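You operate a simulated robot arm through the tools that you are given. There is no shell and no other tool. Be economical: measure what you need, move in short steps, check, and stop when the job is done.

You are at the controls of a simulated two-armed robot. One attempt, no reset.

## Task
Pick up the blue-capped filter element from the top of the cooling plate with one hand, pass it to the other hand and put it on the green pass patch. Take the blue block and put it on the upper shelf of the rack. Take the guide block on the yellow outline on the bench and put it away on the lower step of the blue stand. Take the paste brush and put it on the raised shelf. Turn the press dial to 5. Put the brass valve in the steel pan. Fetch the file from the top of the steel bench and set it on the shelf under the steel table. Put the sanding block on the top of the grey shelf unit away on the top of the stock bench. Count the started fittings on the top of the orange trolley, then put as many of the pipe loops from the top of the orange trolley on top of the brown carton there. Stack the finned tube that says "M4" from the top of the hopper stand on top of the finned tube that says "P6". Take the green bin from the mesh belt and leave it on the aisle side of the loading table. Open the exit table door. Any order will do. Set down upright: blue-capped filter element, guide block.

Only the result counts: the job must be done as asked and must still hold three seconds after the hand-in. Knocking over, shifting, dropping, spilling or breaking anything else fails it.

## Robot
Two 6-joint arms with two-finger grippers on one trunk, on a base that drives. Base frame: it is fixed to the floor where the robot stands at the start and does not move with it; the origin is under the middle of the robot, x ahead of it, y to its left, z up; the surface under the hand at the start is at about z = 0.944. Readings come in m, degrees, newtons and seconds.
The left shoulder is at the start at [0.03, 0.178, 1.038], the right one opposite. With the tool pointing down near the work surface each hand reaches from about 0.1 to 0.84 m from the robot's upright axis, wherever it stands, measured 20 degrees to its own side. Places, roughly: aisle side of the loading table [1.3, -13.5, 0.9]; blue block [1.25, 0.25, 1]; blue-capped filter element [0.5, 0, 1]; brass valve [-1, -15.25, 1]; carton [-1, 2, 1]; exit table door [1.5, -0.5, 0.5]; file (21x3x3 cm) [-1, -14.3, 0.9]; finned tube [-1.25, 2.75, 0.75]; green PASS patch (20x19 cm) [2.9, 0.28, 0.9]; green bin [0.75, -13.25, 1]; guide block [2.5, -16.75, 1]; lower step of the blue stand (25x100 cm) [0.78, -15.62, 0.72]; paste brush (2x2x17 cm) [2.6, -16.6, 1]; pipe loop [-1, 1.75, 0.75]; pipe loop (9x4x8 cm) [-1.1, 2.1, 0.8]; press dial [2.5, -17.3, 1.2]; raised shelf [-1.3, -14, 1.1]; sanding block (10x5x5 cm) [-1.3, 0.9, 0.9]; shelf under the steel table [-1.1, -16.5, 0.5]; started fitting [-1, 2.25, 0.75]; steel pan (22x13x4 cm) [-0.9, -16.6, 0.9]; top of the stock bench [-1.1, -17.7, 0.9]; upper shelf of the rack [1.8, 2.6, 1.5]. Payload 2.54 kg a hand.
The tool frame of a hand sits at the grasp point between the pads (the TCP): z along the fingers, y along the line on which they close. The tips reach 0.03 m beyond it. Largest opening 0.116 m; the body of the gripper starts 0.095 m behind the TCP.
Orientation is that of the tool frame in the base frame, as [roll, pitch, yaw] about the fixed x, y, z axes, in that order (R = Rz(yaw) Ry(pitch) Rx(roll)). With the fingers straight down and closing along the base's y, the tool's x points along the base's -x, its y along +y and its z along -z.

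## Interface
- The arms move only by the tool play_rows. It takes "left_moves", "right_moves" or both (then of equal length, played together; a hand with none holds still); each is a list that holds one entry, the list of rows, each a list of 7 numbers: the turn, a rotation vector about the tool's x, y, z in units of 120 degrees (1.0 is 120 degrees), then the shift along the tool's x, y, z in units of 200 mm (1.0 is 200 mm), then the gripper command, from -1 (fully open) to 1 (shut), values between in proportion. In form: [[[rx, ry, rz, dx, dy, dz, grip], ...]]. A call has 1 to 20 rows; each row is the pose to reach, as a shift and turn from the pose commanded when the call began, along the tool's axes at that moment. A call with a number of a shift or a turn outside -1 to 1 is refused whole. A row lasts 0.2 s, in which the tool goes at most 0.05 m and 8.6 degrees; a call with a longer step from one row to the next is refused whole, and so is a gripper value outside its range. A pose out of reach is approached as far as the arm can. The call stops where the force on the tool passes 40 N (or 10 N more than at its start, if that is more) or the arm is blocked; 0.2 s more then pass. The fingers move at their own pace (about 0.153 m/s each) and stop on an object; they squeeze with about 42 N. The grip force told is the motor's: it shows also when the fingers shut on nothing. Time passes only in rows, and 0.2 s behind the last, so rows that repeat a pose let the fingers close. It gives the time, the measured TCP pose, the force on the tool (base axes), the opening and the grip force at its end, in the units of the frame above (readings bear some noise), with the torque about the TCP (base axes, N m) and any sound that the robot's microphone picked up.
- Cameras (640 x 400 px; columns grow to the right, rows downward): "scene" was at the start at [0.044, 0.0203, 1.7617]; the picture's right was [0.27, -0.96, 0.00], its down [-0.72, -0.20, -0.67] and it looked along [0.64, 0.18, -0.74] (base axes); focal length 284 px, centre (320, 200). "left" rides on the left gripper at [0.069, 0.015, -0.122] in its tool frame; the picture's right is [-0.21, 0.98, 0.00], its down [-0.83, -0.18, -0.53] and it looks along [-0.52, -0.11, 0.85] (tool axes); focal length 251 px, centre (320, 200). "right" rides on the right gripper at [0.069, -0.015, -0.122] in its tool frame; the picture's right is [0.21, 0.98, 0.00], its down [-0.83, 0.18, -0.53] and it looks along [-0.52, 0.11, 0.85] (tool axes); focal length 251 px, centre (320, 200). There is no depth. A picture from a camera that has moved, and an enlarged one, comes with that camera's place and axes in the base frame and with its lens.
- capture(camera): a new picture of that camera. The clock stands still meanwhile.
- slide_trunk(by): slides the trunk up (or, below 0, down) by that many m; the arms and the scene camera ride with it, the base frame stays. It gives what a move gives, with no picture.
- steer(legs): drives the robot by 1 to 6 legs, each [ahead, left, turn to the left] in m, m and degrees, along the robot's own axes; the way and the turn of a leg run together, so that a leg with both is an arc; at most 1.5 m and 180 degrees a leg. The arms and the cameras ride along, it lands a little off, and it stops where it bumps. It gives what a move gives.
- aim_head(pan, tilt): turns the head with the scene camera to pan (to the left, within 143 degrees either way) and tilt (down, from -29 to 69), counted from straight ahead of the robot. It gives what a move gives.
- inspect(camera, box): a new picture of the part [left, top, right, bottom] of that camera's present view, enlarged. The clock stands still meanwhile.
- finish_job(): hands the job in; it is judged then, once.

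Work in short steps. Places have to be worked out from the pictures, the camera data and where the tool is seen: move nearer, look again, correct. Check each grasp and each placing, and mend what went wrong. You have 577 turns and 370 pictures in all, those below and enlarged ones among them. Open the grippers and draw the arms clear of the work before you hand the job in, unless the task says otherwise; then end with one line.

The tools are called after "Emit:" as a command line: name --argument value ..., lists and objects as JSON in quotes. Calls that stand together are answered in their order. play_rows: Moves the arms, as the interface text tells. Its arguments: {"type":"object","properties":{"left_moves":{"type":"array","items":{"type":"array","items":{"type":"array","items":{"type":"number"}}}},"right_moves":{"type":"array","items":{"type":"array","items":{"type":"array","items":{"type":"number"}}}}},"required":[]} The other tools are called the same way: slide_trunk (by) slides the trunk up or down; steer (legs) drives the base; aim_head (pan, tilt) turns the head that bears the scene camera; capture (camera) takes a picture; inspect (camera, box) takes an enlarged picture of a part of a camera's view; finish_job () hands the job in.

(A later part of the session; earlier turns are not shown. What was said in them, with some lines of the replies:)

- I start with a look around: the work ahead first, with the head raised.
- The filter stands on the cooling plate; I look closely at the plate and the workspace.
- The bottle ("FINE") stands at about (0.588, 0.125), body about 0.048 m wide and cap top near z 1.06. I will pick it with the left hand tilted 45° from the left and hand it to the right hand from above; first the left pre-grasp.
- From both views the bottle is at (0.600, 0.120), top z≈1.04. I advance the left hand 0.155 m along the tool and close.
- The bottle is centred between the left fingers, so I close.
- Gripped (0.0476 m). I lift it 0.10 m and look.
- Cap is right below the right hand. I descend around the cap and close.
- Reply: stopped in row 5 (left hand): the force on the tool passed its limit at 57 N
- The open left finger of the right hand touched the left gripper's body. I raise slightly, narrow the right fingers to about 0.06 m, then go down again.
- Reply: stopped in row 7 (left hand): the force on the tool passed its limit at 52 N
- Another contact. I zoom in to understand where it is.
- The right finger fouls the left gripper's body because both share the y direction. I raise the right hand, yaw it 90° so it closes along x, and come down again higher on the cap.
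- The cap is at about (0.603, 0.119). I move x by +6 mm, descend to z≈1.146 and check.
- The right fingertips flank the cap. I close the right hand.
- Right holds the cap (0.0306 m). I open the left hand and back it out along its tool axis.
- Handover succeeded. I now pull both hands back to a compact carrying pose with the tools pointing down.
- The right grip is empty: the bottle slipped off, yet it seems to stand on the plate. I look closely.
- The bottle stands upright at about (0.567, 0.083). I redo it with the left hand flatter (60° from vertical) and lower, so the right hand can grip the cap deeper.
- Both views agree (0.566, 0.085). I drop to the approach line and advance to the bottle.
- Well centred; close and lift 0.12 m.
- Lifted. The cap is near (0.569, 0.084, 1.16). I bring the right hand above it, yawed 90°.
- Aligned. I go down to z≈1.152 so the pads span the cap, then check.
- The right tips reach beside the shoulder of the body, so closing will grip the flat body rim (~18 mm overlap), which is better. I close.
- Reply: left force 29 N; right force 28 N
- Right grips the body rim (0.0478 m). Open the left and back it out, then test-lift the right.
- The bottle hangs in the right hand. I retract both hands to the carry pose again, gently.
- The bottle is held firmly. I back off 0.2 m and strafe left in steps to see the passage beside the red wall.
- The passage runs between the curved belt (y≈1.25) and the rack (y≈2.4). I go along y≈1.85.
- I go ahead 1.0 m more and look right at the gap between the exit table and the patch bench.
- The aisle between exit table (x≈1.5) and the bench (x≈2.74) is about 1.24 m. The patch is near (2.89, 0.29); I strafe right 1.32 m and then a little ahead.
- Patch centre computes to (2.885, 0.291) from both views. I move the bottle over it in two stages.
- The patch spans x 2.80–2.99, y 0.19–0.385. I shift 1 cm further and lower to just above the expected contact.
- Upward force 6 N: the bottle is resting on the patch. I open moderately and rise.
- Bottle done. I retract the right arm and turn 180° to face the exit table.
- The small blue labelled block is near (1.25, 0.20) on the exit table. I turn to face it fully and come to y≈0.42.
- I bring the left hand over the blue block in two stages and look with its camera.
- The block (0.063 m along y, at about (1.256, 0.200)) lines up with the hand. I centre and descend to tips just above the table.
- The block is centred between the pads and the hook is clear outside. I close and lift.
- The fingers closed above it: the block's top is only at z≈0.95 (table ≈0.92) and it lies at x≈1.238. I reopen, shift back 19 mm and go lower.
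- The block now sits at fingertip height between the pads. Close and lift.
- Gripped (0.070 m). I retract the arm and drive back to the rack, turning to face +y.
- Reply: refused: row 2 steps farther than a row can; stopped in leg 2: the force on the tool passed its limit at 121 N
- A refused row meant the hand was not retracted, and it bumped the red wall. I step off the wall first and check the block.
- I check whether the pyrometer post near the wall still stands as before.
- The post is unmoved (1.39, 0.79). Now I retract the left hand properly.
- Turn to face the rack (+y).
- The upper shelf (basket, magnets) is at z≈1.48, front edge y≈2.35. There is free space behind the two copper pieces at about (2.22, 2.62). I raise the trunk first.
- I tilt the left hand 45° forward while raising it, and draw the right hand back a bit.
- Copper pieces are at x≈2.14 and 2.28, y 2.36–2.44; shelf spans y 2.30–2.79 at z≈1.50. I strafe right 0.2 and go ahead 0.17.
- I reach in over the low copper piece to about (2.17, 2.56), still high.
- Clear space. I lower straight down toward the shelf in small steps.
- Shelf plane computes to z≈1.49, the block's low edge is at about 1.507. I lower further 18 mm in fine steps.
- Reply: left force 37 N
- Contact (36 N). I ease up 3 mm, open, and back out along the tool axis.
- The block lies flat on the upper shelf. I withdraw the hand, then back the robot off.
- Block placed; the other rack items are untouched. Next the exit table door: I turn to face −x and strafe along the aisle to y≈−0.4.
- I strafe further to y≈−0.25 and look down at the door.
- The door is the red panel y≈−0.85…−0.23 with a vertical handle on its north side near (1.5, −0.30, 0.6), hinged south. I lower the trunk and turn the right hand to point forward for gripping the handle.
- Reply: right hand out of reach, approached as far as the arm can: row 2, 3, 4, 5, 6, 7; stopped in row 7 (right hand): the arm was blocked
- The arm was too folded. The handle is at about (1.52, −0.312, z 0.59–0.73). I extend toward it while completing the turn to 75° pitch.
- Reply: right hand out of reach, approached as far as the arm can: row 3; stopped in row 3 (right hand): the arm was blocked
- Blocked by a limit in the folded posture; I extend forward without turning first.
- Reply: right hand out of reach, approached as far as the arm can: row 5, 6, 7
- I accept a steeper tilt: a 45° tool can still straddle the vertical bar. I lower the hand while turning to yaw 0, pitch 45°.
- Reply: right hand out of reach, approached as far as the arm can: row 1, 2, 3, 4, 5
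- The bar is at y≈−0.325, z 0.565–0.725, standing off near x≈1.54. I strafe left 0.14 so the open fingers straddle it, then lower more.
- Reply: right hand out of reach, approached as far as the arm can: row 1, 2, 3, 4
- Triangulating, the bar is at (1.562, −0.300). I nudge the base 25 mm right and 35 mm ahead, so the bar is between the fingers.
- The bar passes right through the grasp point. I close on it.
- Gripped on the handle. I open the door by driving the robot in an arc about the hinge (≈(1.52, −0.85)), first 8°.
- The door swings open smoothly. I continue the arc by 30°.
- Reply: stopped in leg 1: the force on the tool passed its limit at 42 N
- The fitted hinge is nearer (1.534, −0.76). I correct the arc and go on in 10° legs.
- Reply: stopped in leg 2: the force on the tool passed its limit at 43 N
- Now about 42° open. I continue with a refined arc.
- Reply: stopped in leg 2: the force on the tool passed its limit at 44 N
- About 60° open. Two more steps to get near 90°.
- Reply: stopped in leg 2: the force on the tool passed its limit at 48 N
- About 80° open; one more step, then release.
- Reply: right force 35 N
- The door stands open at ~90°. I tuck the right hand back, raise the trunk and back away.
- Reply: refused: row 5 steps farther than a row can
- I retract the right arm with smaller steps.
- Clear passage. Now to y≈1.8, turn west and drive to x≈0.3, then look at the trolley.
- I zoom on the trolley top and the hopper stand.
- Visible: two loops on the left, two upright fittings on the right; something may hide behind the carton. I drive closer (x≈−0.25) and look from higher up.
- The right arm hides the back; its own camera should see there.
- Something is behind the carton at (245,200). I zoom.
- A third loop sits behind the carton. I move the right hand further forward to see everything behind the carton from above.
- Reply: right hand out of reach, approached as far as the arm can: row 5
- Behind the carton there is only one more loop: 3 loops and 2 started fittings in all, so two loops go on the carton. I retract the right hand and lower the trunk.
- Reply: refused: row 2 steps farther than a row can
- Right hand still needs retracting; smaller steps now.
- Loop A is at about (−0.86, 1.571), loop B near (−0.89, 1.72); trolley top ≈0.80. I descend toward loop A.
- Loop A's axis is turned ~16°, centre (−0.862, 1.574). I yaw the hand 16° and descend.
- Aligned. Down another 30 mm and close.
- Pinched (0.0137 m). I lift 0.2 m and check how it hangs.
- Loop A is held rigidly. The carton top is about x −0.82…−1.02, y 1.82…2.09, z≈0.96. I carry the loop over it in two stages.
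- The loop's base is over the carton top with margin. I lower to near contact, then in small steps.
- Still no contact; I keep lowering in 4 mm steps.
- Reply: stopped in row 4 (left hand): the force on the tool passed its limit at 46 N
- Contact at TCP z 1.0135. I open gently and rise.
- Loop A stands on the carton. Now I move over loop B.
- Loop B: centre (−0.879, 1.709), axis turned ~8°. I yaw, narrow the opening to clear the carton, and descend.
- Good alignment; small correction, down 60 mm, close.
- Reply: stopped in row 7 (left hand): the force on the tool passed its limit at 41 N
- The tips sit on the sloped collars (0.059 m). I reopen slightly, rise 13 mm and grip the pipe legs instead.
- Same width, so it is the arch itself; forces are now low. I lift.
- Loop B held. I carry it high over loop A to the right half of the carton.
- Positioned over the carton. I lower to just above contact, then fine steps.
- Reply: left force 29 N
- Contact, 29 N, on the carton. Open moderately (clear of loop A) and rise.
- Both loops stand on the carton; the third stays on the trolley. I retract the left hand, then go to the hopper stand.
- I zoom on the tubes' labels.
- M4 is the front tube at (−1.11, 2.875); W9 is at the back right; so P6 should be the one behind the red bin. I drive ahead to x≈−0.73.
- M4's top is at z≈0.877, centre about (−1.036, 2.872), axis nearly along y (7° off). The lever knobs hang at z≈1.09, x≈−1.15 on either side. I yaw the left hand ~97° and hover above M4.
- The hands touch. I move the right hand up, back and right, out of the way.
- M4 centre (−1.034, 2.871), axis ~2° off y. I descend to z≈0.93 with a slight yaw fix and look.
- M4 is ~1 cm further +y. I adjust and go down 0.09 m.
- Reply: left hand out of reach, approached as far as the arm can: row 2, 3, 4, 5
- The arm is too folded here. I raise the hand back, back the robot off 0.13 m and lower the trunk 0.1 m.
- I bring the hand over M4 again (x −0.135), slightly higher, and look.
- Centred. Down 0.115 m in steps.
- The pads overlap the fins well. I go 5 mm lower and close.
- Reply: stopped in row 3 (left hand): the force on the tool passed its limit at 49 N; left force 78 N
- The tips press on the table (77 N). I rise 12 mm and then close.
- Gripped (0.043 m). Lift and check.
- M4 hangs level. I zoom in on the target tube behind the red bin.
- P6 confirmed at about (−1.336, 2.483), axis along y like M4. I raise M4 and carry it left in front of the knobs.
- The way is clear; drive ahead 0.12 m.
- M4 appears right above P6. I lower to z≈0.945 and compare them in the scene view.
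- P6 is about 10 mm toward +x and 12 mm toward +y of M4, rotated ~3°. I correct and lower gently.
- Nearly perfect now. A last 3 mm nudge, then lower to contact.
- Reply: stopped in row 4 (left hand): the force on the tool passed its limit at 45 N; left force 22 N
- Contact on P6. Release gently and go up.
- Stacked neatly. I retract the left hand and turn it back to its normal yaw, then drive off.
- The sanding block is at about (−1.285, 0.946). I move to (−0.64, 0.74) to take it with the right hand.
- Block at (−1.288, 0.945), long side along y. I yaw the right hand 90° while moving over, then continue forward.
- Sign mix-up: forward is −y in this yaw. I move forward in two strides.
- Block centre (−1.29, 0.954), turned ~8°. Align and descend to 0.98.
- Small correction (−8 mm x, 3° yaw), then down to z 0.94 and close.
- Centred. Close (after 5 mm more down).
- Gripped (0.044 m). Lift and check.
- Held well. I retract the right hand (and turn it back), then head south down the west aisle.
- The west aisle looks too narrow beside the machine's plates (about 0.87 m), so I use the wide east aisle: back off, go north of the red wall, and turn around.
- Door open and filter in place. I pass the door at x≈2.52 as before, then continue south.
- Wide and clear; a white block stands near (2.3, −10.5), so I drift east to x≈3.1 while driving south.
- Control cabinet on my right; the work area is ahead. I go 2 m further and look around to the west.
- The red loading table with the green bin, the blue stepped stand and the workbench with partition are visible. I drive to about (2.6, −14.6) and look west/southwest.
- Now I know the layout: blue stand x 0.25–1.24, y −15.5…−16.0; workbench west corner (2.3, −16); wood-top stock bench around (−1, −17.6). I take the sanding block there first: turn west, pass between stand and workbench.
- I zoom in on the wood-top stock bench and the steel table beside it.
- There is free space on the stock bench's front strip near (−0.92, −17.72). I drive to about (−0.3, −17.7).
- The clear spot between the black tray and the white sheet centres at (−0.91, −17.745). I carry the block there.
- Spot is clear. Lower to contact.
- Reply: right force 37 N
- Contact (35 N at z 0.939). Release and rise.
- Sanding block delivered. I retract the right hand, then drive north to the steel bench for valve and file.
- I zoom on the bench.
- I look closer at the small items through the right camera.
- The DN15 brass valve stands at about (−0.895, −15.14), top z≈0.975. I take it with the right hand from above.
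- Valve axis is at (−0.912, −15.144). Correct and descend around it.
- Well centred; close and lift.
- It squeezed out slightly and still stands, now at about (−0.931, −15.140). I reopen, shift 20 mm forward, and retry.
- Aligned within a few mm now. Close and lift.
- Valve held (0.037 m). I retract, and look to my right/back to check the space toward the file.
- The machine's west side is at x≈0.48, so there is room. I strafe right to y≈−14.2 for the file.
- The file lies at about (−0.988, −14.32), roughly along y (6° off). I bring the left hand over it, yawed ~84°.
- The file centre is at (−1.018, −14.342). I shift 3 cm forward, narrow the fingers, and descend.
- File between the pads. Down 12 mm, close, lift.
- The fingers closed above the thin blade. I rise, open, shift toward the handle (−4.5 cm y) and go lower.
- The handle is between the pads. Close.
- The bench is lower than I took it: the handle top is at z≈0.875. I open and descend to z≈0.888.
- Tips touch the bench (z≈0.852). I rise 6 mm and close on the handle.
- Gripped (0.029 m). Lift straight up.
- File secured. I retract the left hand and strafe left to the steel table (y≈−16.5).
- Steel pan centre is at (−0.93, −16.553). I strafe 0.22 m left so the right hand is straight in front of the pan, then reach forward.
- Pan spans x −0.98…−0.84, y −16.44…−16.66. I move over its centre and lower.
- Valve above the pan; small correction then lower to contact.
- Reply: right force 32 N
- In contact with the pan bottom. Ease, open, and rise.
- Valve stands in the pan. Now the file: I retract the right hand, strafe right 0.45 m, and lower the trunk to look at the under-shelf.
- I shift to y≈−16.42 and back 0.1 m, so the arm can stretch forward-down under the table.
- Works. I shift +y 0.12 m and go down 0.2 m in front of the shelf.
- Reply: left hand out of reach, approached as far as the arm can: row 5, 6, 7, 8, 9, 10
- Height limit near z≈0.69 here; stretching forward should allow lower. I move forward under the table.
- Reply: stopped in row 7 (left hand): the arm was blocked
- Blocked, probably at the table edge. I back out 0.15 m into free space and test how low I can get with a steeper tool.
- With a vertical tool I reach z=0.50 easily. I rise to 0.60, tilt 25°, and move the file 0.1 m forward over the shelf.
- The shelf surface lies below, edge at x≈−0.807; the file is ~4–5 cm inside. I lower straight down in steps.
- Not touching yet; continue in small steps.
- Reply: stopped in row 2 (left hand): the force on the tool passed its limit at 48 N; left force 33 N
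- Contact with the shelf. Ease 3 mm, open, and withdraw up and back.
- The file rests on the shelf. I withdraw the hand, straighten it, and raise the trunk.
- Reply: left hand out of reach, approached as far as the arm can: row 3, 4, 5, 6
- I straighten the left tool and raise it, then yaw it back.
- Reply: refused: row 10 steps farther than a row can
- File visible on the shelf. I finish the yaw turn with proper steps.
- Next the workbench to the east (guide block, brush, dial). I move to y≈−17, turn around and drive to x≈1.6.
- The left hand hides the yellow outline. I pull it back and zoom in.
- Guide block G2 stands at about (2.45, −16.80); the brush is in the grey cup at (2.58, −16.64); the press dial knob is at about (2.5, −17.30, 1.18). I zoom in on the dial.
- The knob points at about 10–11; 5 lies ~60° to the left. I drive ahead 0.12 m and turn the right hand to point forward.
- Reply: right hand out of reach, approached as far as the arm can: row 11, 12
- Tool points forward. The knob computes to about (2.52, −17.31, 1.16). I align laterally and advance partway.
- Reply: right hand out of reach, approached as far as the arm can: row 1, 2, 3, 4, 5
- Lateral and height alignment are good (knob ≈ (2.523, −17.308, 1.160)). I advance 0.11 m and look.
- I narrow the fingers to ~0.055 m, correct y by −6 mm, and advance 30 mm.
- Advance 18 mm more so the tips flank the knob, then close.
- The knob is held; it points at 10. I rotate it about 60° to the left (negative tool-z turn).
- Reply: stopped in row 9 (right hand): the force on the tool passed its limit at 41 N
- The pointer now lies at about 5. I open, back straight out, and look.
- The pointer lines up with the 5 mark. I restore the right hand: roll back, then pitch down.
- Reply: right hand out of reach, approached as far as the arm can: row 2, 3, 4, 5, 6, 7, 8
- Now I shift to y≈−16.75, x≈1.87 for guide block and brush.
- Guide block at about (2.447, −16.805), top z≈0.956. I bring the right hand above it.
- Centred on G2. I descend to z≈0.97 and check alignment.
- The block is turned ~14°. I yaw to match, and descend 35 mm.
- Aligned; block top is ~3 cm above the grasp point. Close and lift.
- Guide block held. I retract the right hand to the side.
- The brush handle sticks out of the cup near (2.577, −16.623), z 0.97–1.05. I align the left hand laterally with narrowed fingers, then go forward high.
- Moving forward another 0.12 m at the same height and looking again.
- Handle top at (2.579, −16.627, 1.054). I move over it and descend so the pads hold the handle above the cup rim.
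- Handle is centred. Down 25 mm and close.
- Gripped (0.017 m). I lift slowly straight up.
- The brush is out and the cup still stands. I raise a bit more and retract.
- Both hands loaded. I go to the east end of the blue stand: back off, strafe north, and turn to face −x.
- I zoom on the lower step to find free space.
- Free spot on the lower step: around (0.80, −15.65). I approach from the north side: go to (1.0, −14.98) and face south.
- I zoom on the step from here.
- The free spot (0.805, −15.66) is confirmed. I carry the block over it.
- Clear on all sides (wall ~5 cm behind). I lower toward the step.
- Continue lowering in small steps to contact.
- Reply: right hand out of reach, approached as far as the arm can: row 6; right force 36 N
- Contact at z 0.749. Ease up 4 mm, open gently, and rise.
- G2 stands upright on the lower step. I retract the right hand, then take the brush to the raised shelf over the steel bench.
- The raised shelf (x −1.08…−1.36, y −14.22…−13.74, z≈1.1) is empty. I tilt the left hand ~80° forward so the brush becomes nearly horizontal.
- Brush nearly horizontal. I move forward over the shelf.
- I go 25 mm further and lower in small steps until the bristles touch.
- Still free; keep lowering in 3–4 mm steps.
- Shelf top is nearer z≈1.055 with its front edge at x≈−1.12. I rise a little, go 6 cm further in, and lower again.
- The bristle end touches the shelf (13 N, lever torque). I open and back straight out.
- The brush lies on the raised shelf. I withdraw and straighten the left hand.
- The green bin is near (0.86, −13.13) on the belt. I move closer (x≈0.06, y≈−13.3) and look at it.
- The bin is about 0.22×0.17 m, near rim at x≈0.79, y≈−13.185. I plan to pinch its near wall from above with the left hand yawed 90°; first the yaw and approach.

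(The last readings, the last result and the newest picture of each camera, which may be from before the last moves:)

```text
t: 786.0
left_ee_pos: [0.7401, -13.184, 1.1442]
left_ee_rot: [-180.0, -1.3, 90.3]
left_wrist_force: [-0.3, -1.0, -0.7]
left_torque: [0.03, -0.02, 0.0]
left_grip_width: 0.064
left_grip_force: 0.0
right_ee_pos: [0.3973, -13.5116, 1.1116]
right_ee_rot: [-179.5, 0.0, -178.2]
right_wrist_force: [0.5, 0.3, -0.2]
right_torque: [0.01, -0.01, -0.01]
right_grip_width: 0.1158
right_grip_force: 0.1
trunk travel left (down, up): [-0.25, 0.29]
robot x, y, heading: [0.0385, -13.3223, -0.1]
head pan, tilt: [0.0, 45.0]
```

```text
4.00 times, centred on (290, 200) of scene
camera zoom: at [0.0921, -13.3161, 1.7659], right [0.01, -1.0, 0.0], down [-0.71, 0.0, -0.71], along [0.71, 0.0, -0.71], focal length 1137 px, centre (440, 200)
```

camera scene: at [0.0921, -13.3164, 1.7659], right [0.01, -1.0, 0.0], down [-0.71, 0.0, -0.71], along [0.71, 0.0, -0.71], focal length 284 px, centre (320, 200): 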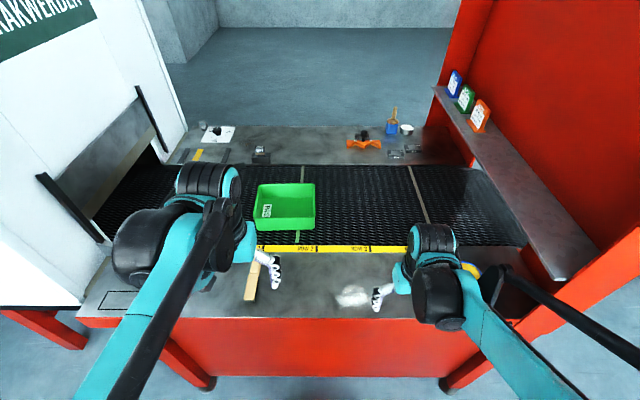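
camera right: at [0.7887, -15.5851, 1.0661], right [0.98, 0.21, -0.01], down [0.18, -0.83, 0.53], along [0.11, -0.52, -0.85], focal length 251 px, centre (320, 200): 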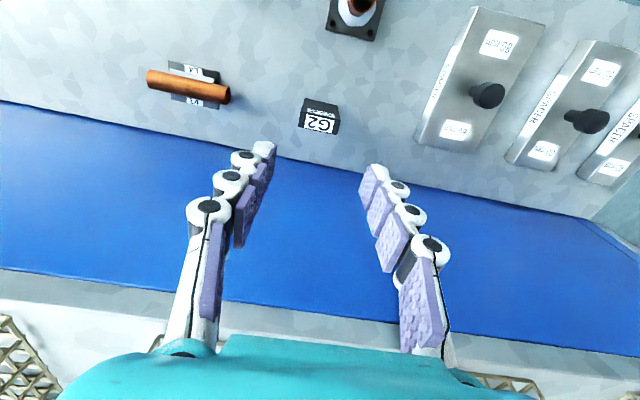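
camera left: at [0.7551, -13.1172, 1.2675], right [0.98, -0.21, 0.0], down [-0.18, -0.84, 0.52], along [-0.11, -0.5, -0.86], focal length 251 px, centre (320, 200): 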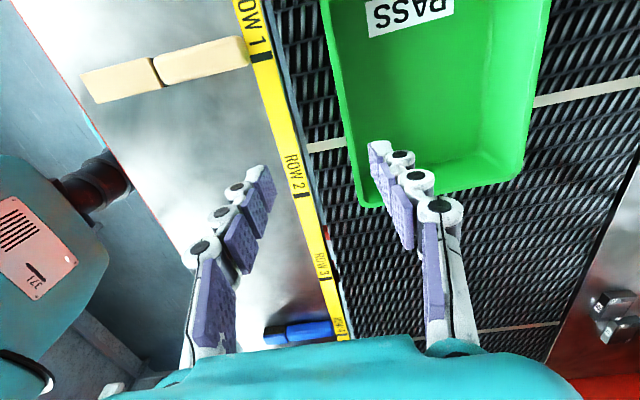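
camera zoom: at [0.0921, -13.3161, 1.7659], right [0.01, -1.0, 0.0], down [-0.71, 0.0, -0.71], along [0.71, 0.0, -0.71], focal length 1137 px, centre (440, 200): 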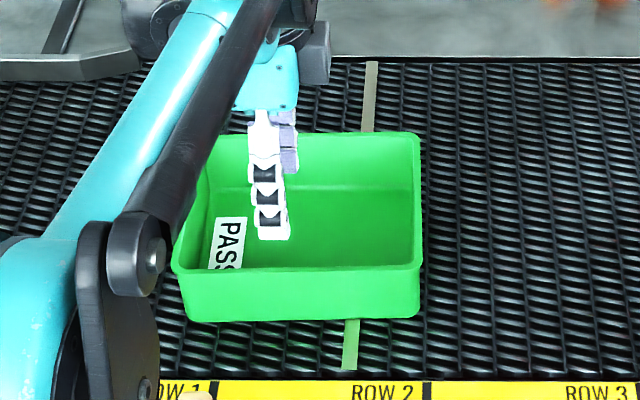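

The near rim is at x≈0.777, z≈0.988, bin centre y≈−13.186. I straddle the near wall and descend.

Emit:
play_rows --left_moves '[[[0, 0, 0, 0, 0.1, 0, -0.1], [0, 0, 0, 0, 0.19, 0.1, -0.1], [0, 0, 0, 0, 0.19, 0.3, -0.1], [0, 0, 0, 0, 0.19, 0.5, -0.1], [0, 0, 0, 0, 0.19, 0.62, -0.1], [0, 0, 0, 0, 0.19, 0.62, -0.1]]]'

Emit:
capture --camera "left"

Emit:
inspect --camera "scene" --box '[220, 150, 360, 250]'

```text
t: 787.4
left_ee_pos: [0.7784, -13.178, 1.0186]
left_ee_rot: [180.0, -1.2, 90.3]
left_wrist_force: [0.2, 0.5, -1.1]
left_torque: [-0.01, 0.0, 0.01]
left_grip_width: 0.0637
left_grip_force: 0.2
right_ee_pos: [0.3967, -13.5111, 1.1125]
right_ee_rot: [-179.6, 0.0, -178.1]
right_wrist_force: [-0.5, 0.3, 0.3]
right_torque: [0.01, -0.03, 0.01]
right_grip_width: 0.1162
right_grip_force: 0.0
trunk travel left (down, up): [-0.25, 0.29]
robot x, y, heading: [0.0472, -13.3163, 0.3]
head pan, tilt: [0.0, 45.0]
```

```text
100 pictures are left
camera left: at [0.7933, -13.1118, 1.1432], right [0.98, -0.21, 0.0], down [-0.18, -0.84, 0.52], along [-0.11, -0.5, -0.86], focal length 251 px, centre (320, 200)
```

left: 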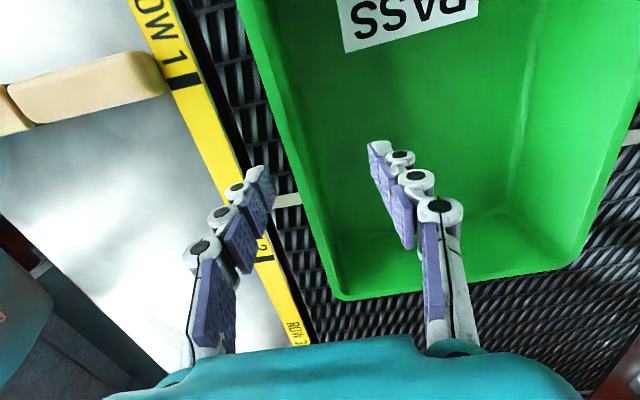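

```text
4.00 times, centred on (290, 200) of scene
camera zoom: at [0.0925, -13.3161, 1.7659], right [0.01, -1.0, 0.0], down [-0.71, 0.0, -0.71], along [0.71, 0.0, -0.71], focal length 1137 px, centre (440, 200)
```

zoom: 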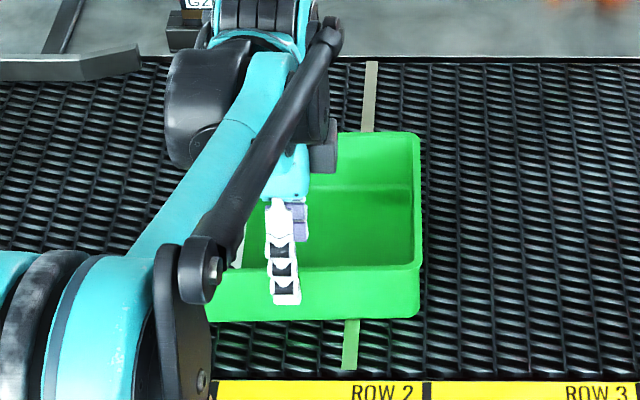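

The wall is between the fingers, about 1 cm toward the outer one. I shift −1 cm, descend 35 mm, and close.

Emit:
play_rows --left_moves '[[[0, 0, 0, 0.03, -0.055, 0.03, -0.1], [0, 0, 0, 0.03, -0.055, 0.1, -0.1], [0, 0, 0, 0.03, -0.055, 0.17, -0.1], [0, 0, 0, 0.03, -0.055, 0.17, 0.3], [0, 0, 0, 0.03, -0.055, 0.17, 0.7], [0, 0, 0, 0.03, -0.055, 0.17, 1], [0, 0, 0, 0.03, -0.055, 0.17, 1]]]'

Emit:
capture --camera "left"

```text
t: 789.0
left_ee_pos: [0.7668, -13.1717, 0.987]
left_ee_rot: [179.9, -1.3, 90.3]
left_wrist_force: [-0.9, -0.2, 0.6]
left_torque: [0.1, -0.02, 0.11]
left_grip_width: 0.006
left_grip_force: 32.4
right_ee_pos: [0.3988, -13.512, 1.1115]
right_ee_rot: [-179.5, -0.1, -178.1]
right_wrist_force: [-0.6, -0.8, -0.5]
right_torque: [-0.01, -0.03, -0.03]
right_grip_width: 0.1161
right_grip_force: 0.1
trunk travel left (down, up): [-0.25, 0.29]
robot x, y, heading: [0.0439, -13.3159, 0.2]
head pan, tilt: [0.0, 45.0]
```

```text
98 pictures are left
camera left: at [0.7817, -13.1059, 1.1098], right [0.98, -0.21, 0.0], down [-0.18, -0.84, 0.52], along [-0.11, -0.5, -0.86], focal length 251 px, centre (320, 200)
```

left: 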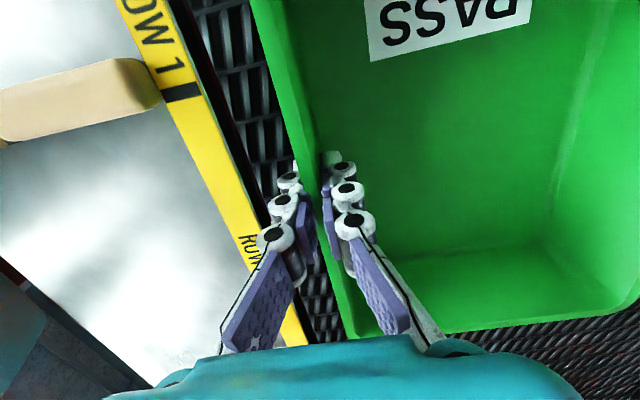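

Wall pinched (6 mm). I lift slowly and check that the bin stays level.

Emit:
play_rows --left_moves '[[[0, 0, 0, 0, 0, -0.05, 1], [0, 0, 0, 0, 0, -0.12, 1], [0, 0, 0, 0, 0, -0.2, 1], [0, 0, 0, 0, 0, -0.3, 1], [0, 0, 0, 0, 0, -0.4, 1], [0, 0, 0, 0, 0, -0.5, 1]]]'

Emit:
capture --camera "scene"

```text
t: 790.4
left_ee_pos: [0.7692, -13.1747, 1.0852]
left_ee_rot: [179.9, -1.3, 90.3]
left_wrist_force: [-0.7, -0.3, -2.1]
left_torque: [0.0, 0.21, 0.0]
left_grip_width: 0.0063
left_grip_force: 32.7
right_ee_pos: [0.3983, -13.5129, 1.1115]
right_ee_rot: [-179.5, -0.1, -178.2]
right_wrist_force: [0.3, 0.1, -0.4]
right_torque: [0.03, -0.05, -0.02]
right_grip_width: 0.1157
right_grip_force: 0.0
trunk travel left (down, up): [-0.25, 0.29]
robot x, y, heading: [0.0421, -13.3156, 0.3]
head pan, tilt: [0.0, 45.0]
```

```text
97 pictures are left
camera scene: at [0.0924, -13.3162, 1.7659], right [0.01, -1.0, 0.0], down [-0.71, 0.0, -0.71], along [0.71, 0.0, -0.71], focal length 284 px, centre (320, 200)
```

scene: 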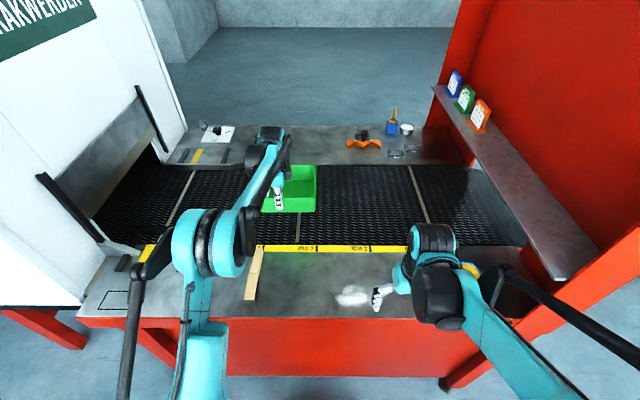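

The bin hangs level. I retract it toward me and higher, then drive around to the aisle side.

Emit:
play_rows --left_moves '[[[0, 0, 0, 0, -0.1, -0.15, 1], [0, 0, 0, 0, -0.25, -0.3, 1], [0, 0, 0, 0, -0.4, -0.45, 1], [0, 0, 0, 0, -0.55, -0.6, 1], [0, 0, 0, 0, -0.7, -0.75, 1], [0, 0, 0, 0, -0.85, -0.85, 1], [0, 0, 0, 0, -0.98, -0.9, 1]]]'

Emit:
play_rows --left_moves '[[[0, 0, 0, 0, -0.2, 0, 1], [0, 0, 0, 0, -0.4, 0, 1], [0, 0, 0, 0, -0.6, 0, 1], [0, 0, 0, 0, -0.8, 0, 1], [0, 0, 0, 0, -0.98, 0, 1]]]'

Emit:
capture --camera "scene"

```text
t: 792.0
left_ee_pos: [0.5707, -13.1781, 1.2668]
left_ee_rot: [180.0, -1.3, 90.4]
left_wrist_force: [0.1, 0.0, -2.1]
left_torque: [0.04, 0.23, 0.01]
left_grip_width: 0.006
left_grip_force: 31.5
right_ee_pos: [0.3964, -13.5128, 1.1133]
right_ee_rot: [-179.5, 0.0, -178.1]
right_wrist_force: [-0.6, 0.7, 0.1]
right_torque: [-0.01, 0.0, -0.01]
right_grip_width: 0.1162
right_grip_force: 0.1
trunk travel left (down, up): [-0.25, 0.29]
robot x, y, heading: [0.047, -13.3177, 0.1]
head pan, tilt: [0.0, 45.0]
```

```text
t: 793.2
left_ee_pos: [0.3724, -13.1783, 1.266]
left_ee_rot: [179.9, -1.3, 90.3]
left_wrist_force: [-0.1, -0.5, -2.8]
left_torque: [-0.01, 0.21, 0.0]
left_grip_width: 0.006
left_grip_force: 32.6
right_ee_pos: [0.3969, -13.5119, 1.1127]
right_ee_rot: [-179.5, 0.1, -178.2]
right_wrist_force: [-0.8, -0.3, 0.7]
right_torque: [-0.01, -0.07, 0.01]
right_grip_width: 0.1159
right_grip_force: 0.0
trunk travel left (down, up): [-0.25, 0.29]
robot x, y, heading: [0.0448, -13.3162, 0.4]
head pan, tilt: [0.0, 45.0]
```

```text
96 pictures are left
camera scene: at [0.0906, -13.3158, 1.7659], right [0.01, -1.0, 0.0], down [-0.71, 0.0, -0.71], along [0.71, 0.0, -0.71], focal length 284 px, centre (320, 200)
```

scene: 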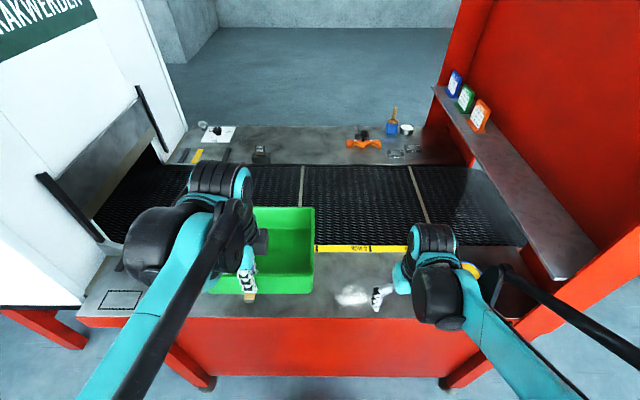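

Bin in carry position. I drive: back, turn south, down to y≈−14.95, strafe east.

Emit:
steer --legs '[[-0.25, 0, 0], [0, 0, -90], [1.3, 0, 0], [0.33, 0, 0]]'

Emit:
steer --legs '[[0, 1.25, 0], [0, 1.25, 0]]'

```text
t: 806.8
left_ee_pos: [-0.1202, -15.2837, 1.2655]
left_ee_rot: [-180.0, -1.4, -1.2]
left_wrist_force: [-0.8, -0.6, -2.0]
left_torque: [0.26, -0.02, 0.0]
left_grip_width: 0.0063
left_grip_force: 32.0
right_ee_pos: [-0.455, -15.2984, 1.1124]
right_ee_rot: [-179.5, 0.0, 90.3]
right_wrist_force: [0.2, 0.4, -0.5]
right_torque: [0.05, 0.0, 0.01]
right_grip_width: 0.1162
right_grip_force: 0.0
trunk travel left (down, up): [-0.25, 0.29]
robot x, y, heading: [-0.2475, -14.9477, -91.5]
head pan, tilt: [0.0, 45.0]
```

```text
t: 819.1
left_ee_pos: [2.3718, -15.4017, 1.2655]
left_ee_rot: [180.0, -1.3, -3.6]
left_wrist_force: [1.6, 0.0, -2.3]
left_torque: [0.25, -0.01, -0.02]
left_grip_width: 0.0058
left_grip_force: 32.8
right_ee_pos: [2.0369, -15.4022, 1.1118]
right_ee_rot: [-179.6, 0.1, 88.0]
right_wrist_force: [-0.1, -0.1, 0.7]
right_torque: [0.0, -0.02, 0.02]
right_grip_width: 0.1159
right_grip_force: 0.0
trunk travel left (down, up): [-0.25, 0.29]
robot x, y, heading: [2.2569, -15.0584, -93.7]
head pan, tilt: [0.0, 45.0]
```

Now turn north and drive up to the loading table's aisle side.

Emit:
steer --legs '[[0, 0, 180], [0, 0, 3.7], [1.4, 0, 0], [0.5, 0, 0]]'

Emit:
aim_head --pan 60 --tilt 35

Emit:
capture --camera "scene"

```text
t: 836.4
left_ee_pos: [2.1663, -12.8311, 1.2649]
left_ee_rot: [179.9, -1.3, 178.5]
left_wrist_force: [-0.1, 0.3, -2.1]
left_torque: [-0.25, 0.03, 0.0]
left_grip_width: 0.0061
left_grip_force: 32.3
right_ee_pos: [2.4993, -12.8179, 1.1123]
right_ee_rot: [-179.4, -0.1, -90.0]
right_wrist_force: [0.3, 0.2, -1.0]
right_torque: [-0.03, 0.02, 0.01]
right_grip_width: 0.116
right_grip_force: 0.1
trunk travel left (down, up): [-0.25, 0.29]
robot x, y, heading: [2.2922, -13.1676, 88.2]
head pan, tilt: [0.0, 45.0]
```

```text
t: 837.7
left_ee_pos: [2.1664, -12.8309, 1.2655]
left_ee_rot: [-180.0, -1.3, 178.6]
left_wrist_force: [0.6, 0.8, -3.5]
left_torque: [-0.24, 0.03, -0.01]
left_grip_width: 0.0059
left_grip_force: 32.1
right_ee_pos: [2.5017, -12.8189, 1.1111]
right_ee_rot: [-179.5, 0.1, -90.0]
right_wrist_force: [-0.3, -0.3, -0.5]
right_torque: [0.03, -0.03, -0.01]
right_grip_width: 0.1159
right_grip_force: 0.1
trunk travel left (down, up): [-0.25, 0.29]
robot x, y, heading: [2.2907, -13.1656, 88.3]
head pan, tilt: [60.0, 35.0]
```

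```text
95 pictures are left
camera scene: at [2.2146, -13.1508, 1.7807], right [0.52, 0.85, 0.0], down [0.49, -0.3, -0.82], along [-0.7, 0.43, -0.57], focal length 284 px, centre (320, 200)
```

scene: 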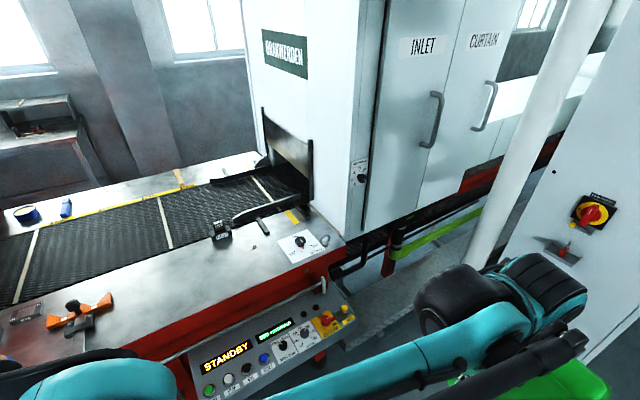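

The strip between the orange clip and the small block (around (1.3, −13.25)) is free. I turn to face −x and move up behind the console.

Emit:
steer --legs '[[0, 0, 91.7], [0.14, 0, 0]]'

Emit:
aim_head --pan 0 --tilt 45

Emit:
capture --camera "scene"

```text
t: 843.0
left_ee_pos: [1.8253, -13.3181, 1.265]
left_ee_rot: [-180.0, -1.3, -88.1]
left_wrist_force: [-0.4, -0.2, -2.6]
left_torque: [-0.02, -0.26, 0.01]
left_grip_width: 0.0055
left_grip_force: 32.2
right_ee_pos: [1.7925, -12.9847, 1.1108]
right_ee_rot: [-179.5, -0.2, 3.4]
right_wrist_force: [-0.5, 0.4, 0.0]
right_torque: [0.01, 0.0, -0.01]
right_grip_width: 0.1159
right_grip_force: 0.1
trunk travel left (down, up): [-0.25, 0.29]
robot x, y, heading: [2.1522, -13.1743, -178.1]
head pan, tilt: [60.0, 35.0]
```

```text
t: 844.3
left_ee_pos: [1.8269, -13.3178, 1.2655]
left_ee_rot: [-179.9, -1.3, -88.0]
left_wrist_force: [-0.1, -1.0, -2.6]
left_torque: [-0.03, -0.21, -0.01]
left_grip_width: 0.0061
left_grip_force: 32.1
right_ee_pos: [1.794, -12.9838, 1.1112]
right_ee_rot: [-179.5, -0.1, 3.3]
right_wrist_force: [0.3, -0.3, 0.4]
right_torque: [0.0, 0.05, 0.02]
right_grip_width: 0.116
right_grip_force: 0.0
trunk travel left (down, up): [-0.25, 0.29]
robot x, y, heading: [2.1547, -13.1735, -178.2]
head pan, tilt: [0.0, 45.0]
```

```text
94 pictures are left
camera scene: at [2.0999, -13.1736, 1.7659], right [-0.03, 1.0, 0.0], down [0.71, 0.02, -0.71], along [-0.71, -0.02, -0.71], focal length 284 px, centre (320, 200)
```

scene: 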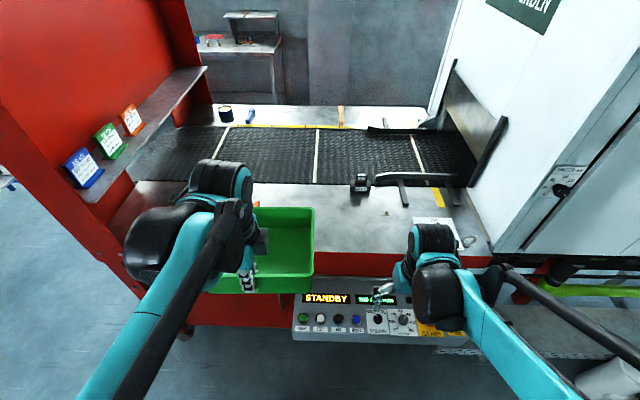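

The free table area is x 1.17–1.5, y −13.42…−13.07. I extend the bin over it.

Emit:
play_rows --left_moves '[[[0, 0, 0, -0.04, 0.2, 0, 1], [0, 0, 0, -0.08, 0.4, 0, 1], [0, 0, 0, -0.12, 0.6, 0, 1], [0, 0, 0, -0.16, 0.8, 0, 1], [0, 0, 0, -0.2, 0.98, 0, 1]]]'

Emit:
play_rows --left_moves '[[[0, 0, 0, -0.05, 0.2, 0, 1], [0, 0, 0, -0.1, 0.4, 0.05, 1], [0, 0, 0, -0.15, 0.6, 0.1, 1], [0, 0, 0, -0.2, 0.8, 0.2, 1], [0, 0, 0, -0.23, 0.98, 0.3, 1], [0, 0, 0, -0.23, 0.98, 0.5, 1], [0, 0, 0, -0.23, 0.98, 0.7, 1]]]'

Emit:
capture --camera "scene"

Emit:
capture --camera "left"

```text
t: 845.5
left_ee_pos: [1.6267, -13.2833, 1.2618]
left_ee_rot: [-179.8, -1.3, -88.1]
left_wrist_force: [0.6, 0.0, -2.5]
left_torque: [-0.04, -0.25, 0.0]
left_grip_width: 0.006
left_grip_force: 32.7
right_ee_pos: [1.7914, -12.9842, 1.111]
right_ee_rot: [-179.5, -0.1, 3.4]
right_wrist_force: [-0.5, 0.4, 0.2]
right_torque: [0.05, -0.06, -0.01]
right_grip_width: 0.1157
right_grip_force: 0.1
trunk travel left (down, up): [-0.25, 0.29]
robot x, y, heading: [2.1541, -13.171, -178.0]
head pan, tilt: [0.0, 45.0]
```

```text
t: 847.1
left_ee_pos: [1.428, -13.2471, 1.1209]
left_ee_rot: [-179.9, -1.3, -88.0]
left_wrist_force: [-0.1, 0.0, -2.7]
left_torque: [-0.02, -0.28, -0.01]
left_grip_width: 0.006
left_grip_force: 32.6
right_ee_pos: [1.7916, -12.9828, 1.1115]
right_ee_rot: [-179.5, -0.2, 3.4]
right_wrist_force: [-0.8, 1.2, -0.4]
right_torque: [0.02, -0.05, 0.0]
right_grip_width: 0.1163
right_grip_force: 0.0
trunk travel left (down, up): [-0.25, 0.29]
robot x, y, heading: [2.1553, -13.1701, -178.3]
head pan, tilt: [0.0, 45.0]
```

```text
93 pictures are left
camera scene: at [2.0976, -13.1735, 1.7658], right [-0.03, 1.0, 0.0], down [0.71, 0.02, -0.71], along [-0.71, -0.02, -0.71], focal length 284 px, centre (320, 200)
```

scene: 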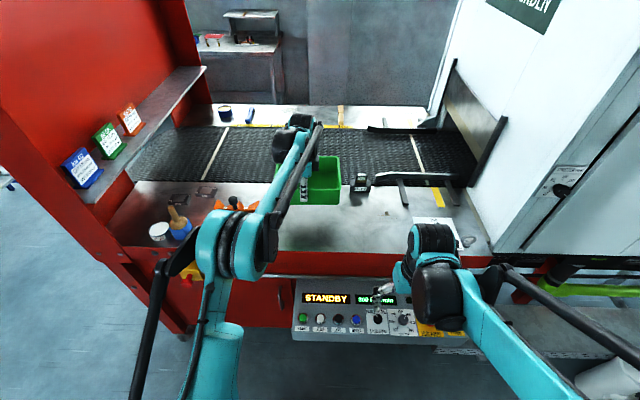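

```text
92 pictures are left
camera left: at [1.4148, -13.3143, 1.2447], right [-0.98, 0.18, -0.01], down [0.15, 0.84, 0.52], along [0.1, 0.51, -0.86], focal length 251 px, centre (320, 200)
```

left: 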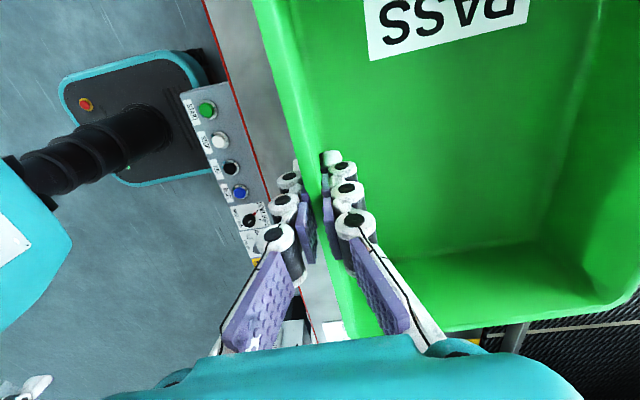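

Clear on both sides (~6 cm). I lower the bin to the table.

Emit:
play_rows --left_moves '[[[0, 0, 0, 0, 0, 0.15, 1], [0, 0, 0, 0, 0, 0.3, 1], [0, 0, 0, 0, 0, 0.45, 1], [0, 0, 0, 0, 0, 0.55, 1], [0, 0, 0, 0, 0, 0.6, 1], [0, 0, 0, 0, 0, 0.63, 1], [0, 0, 0, 0, 0, 0.655, 1], [0, 0, 0, 0, 0, 0.68, 1], [0, 0, 0, 0, 0, 0.7, 1]]]'

Emit:
inspect --camera "scene" --box '[200, 130, 420, 270]'

```text
t: 849.1
left_ee_pos: [1.4329, -13.2496, 0.9859]
left_ee_rot: [179.9, -1.1, -88.1]
left_wrist_force: [-6.5, 1.2, 23.2]
left_torque: [0.75, 0.14, 0.02]
left_grip_width: 0.006
left_grip_force: 32.0
right_ee_pos: [1.7944, -12.9839, 1.113]
right_ee_rot: [-179.5, 0.2, 3.4]
right_wrist_force: [-0.5, -0.5, -0.7]
right_torque: [0.0, -0.02, 0.0]
right_grip_width: 0.1158
right_grip_force: 0.1
trunk travel left (down, up): [-0.25, 0.29]
robot x, y, heading: [2.1539, -13.1728, -177.9]
head pan, tilt: [0.0, 45.0]
```

```text
2.86 times, centred on (310, 200) of scene
camera zoom: at [2.1018, -13.173, 1.7663], right [-0.03, 1.0, 0.0], down [0.71, 0.02, -0.71], along [-0.71, -0.02, -0.71], focal length 812 px, centre (349, 200)
```

zoom: 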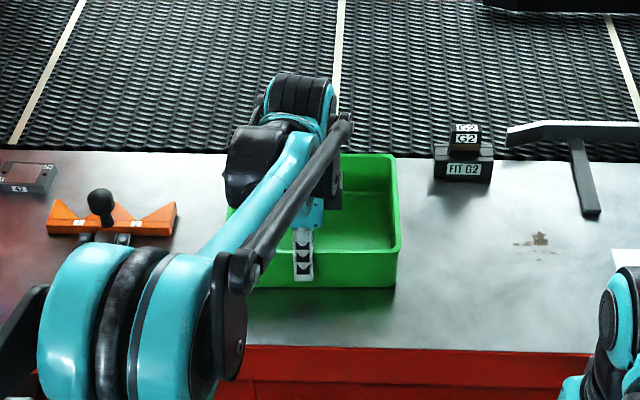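

Bin is resting on the table. Ease, open, and lift the hand out.

Emit:
play_rows --left_moves '[[[0, 0, 0, 0, 0, -0.01, 0.7], [0, 0, 0, 0, 0, -0.01, 0.3], [0, 0, 0, 0, 0, -0.01, 0.0], [0, 0, 0, 0, 0, -0.01, -0.1], [0, 0, 0, 0, 0, -0.2, -0.1], [0, 0, 0, 0, 0, -0.4, -0.1], [0, 0, 0, 0, 0, -0.6, -0.1], [0, 0, 0, 0, 0, -0.85, -0.1], [0, 0, 0, 0, 0, -0.98, -0.1]]]'

Emit:
play_rows --left_moves '[[[0, 0, 0, 0, -0.15, -0.1, -0.1], [0, 0, 0, 0, -0.35, -0.15, -0.5], [0, 0, 0, 0, -0.55, -0.2, -1], [0, 0, 0, 0, -0.75, -0.2, -1], [0, 0, 0, 0, -0.95, -0.2, -1]]]'

Emit:
capture --camera "scene"

```text
t: 851.1
left_ee_pos: [1.4312, -13.2481, 1.1821]
left_ee_rot: [-179.9, -1.3, -88.1]
left_wrist_force: [-0.3, 0.3, -0.6]
left_torque: [-0.01, 0.01, 0.0]
left_grip_width: 0.0637
left_grip_force: 0.2
right_ee_pos: [1.7934, -12.9838, 1.1113]
right_ee_rot: [-179.5, 0.0, 3.4]
right_wrist_force: [-0.1, -1.0, 0.2]
right_torque: [0.03, 0.01, 0.03]
right_grip_width: 0.1161
right_grip_force: 0.1
trunk travel left (down, up): [-0.25, 0.29]
robot x, y, heading: [2.1531, -13.1733, -177.7]
head pan, tilt: [0.0, 45.0]
```

```text
t: 852.3
left_ee_pos: [1.6241, -13.2359, 1.2205]
left_ee_rot: [179.9, -1.3, -88.2]
left_wrist_force: [0.7, 0.3, -0.6]
left_torque: [-0.04, 0.04, -0.04]
left_grip_width: 0.1159
left_grip_force: 0.1
right_ee_pos: [1.7949, -12.9845, 1.1136]
right_ee_rot: [-179.5, 0.2, 3.3]
right_wrist_force: [0.5, 0.4, -0.5]
right_torque: [-0.01, 0.07, -0.01]
right_grip_width: 0.116
right_grip_force: 0.0
trunk travel left (down, up): [-0.25, 0.29]
robot x, y, heading: [2.1544, -13.1698, -178.1]
head pan, tilt: [0.0, 45.0]
```

```text
90 pictures are left
camera scene: at [2.1022, -13.1734, 1.766], right [-0.03, 1.0, 0.0], down [0.71, 0.02, -0.71], along [-0.71, -0.02, -0.71], focal length 284 px, centre (320, 200)
```

scene: 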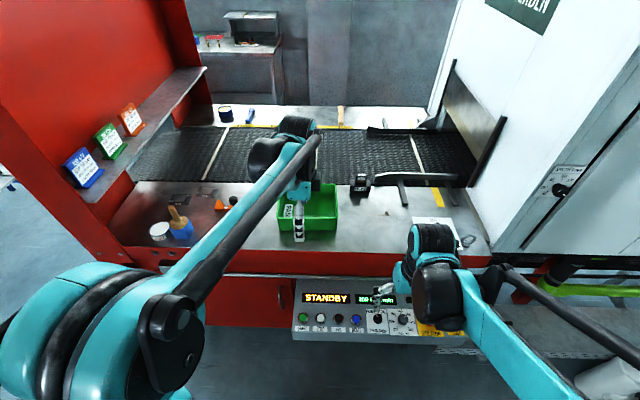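

Everything is placed. I draw the left hand back, back the robot off clear of the table, and take a last look.

Emit:
play_rows --left_moves '[[[0, 0, 0, 0, -0.2, 0, -1], [0, 0, 0, 0, -0.4, 0, -1], [0, 0, 0, 0, -0.6, 0, -1], [0, 0, 0, 0, -0.8, 0, -1]]]'

Emit:
steer --legs '[[-0.4, 0, 0]]'

Emit:
inspect --camera "scene" --box '[160, 80, 480, 280]'

```text
t: 853.3
left_ee_pos: [1.7846, -13.2353, 1.2214]
left_ee_rot: [179.9, -1.2, -88.1]
left_wrist_force: [-0.1, 0.0, 0.1]
left_torque: [0.02, 0.07, 0.01]
left_grip_width: 0.1158
left_grip_force: 0.0
right_ee_pos: [1.7957, -12.984, 1.1125]
right_ee_rot: [-179.5, 0.2, 3.5]
right_wrist_force: [-0.4, 0.2, 0.5]
right_torque: [0.0, 0.03, 0.03]
right_grip_width: 0.1162
right_grip_force: 0.1
trunk travel left (down, up): [-0.25, 0.29]
robot x, y, heading: [2.1526, -13.1729, -177.9]
head pan, tilt: [0.0, 45.0]
```

```text
t: 855.8
left_ee_pos: [2.1856, -13.2227, 1.2212]
left_ee_rot: [180.0, -1.3, -87.9]
left_wrist_force: [0.4, 0.8, 0.4]
left_torque: [0.01, -0.01, 0.01]
left_grip_width: 0.1159
left_grip_force: 0.0
right_ee_pos: [2.1965, -12.9713, 1.1112]
right_ee_rot: [-179.4, 0.0, 3.7]
right_wrist_force: [0.7, 0.2, 0.3]
right_torque: [0.04, 0.03, 0.0]
right_grip_width: 0.1159
right_grip_force: 0.0
trunk travel left (down, up): [-0.25, 0.29]
robot x, y, heading: [2.5556, -13.1531, -177.8]
head pan, tilt: [0.0, 45.0]
```

```text
2.00 times, centred on (320, 180) of scene
camera zoom: at [2.5038, -13.1596, 1.7659], right [-0.04, 1.0, 0.0], down [0.71, 0.03, -0.71], along [-0.71, -0.03, -0.71], focal length 568 px, centre (320, 240)
```

zoom: 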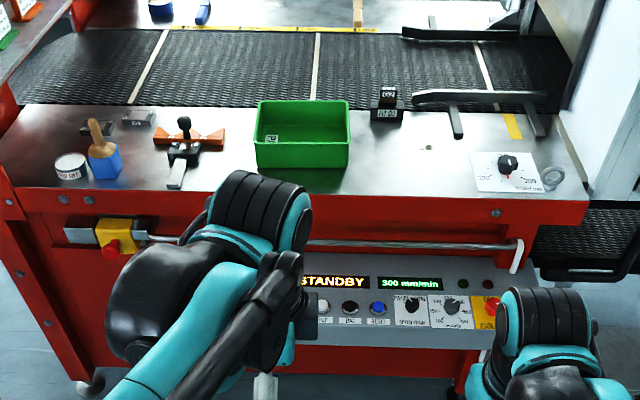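

The bin stands upright on the aisle side, and the hands are open and clear. I hand the job in.

Emit:
finish_job

```text
The job is handed in.
```

I completed all twelve tasks and handed the job in; the handback gave no verdict. The trolley had two started fittings, so I put two pipe loops on the carton. The filter slipped off the hand once during the pass. It landed upright on the cooling plate, and I redid the hand-over before setting it on the green patch. The held blue block also bumped the red wall once, but nothing moved.
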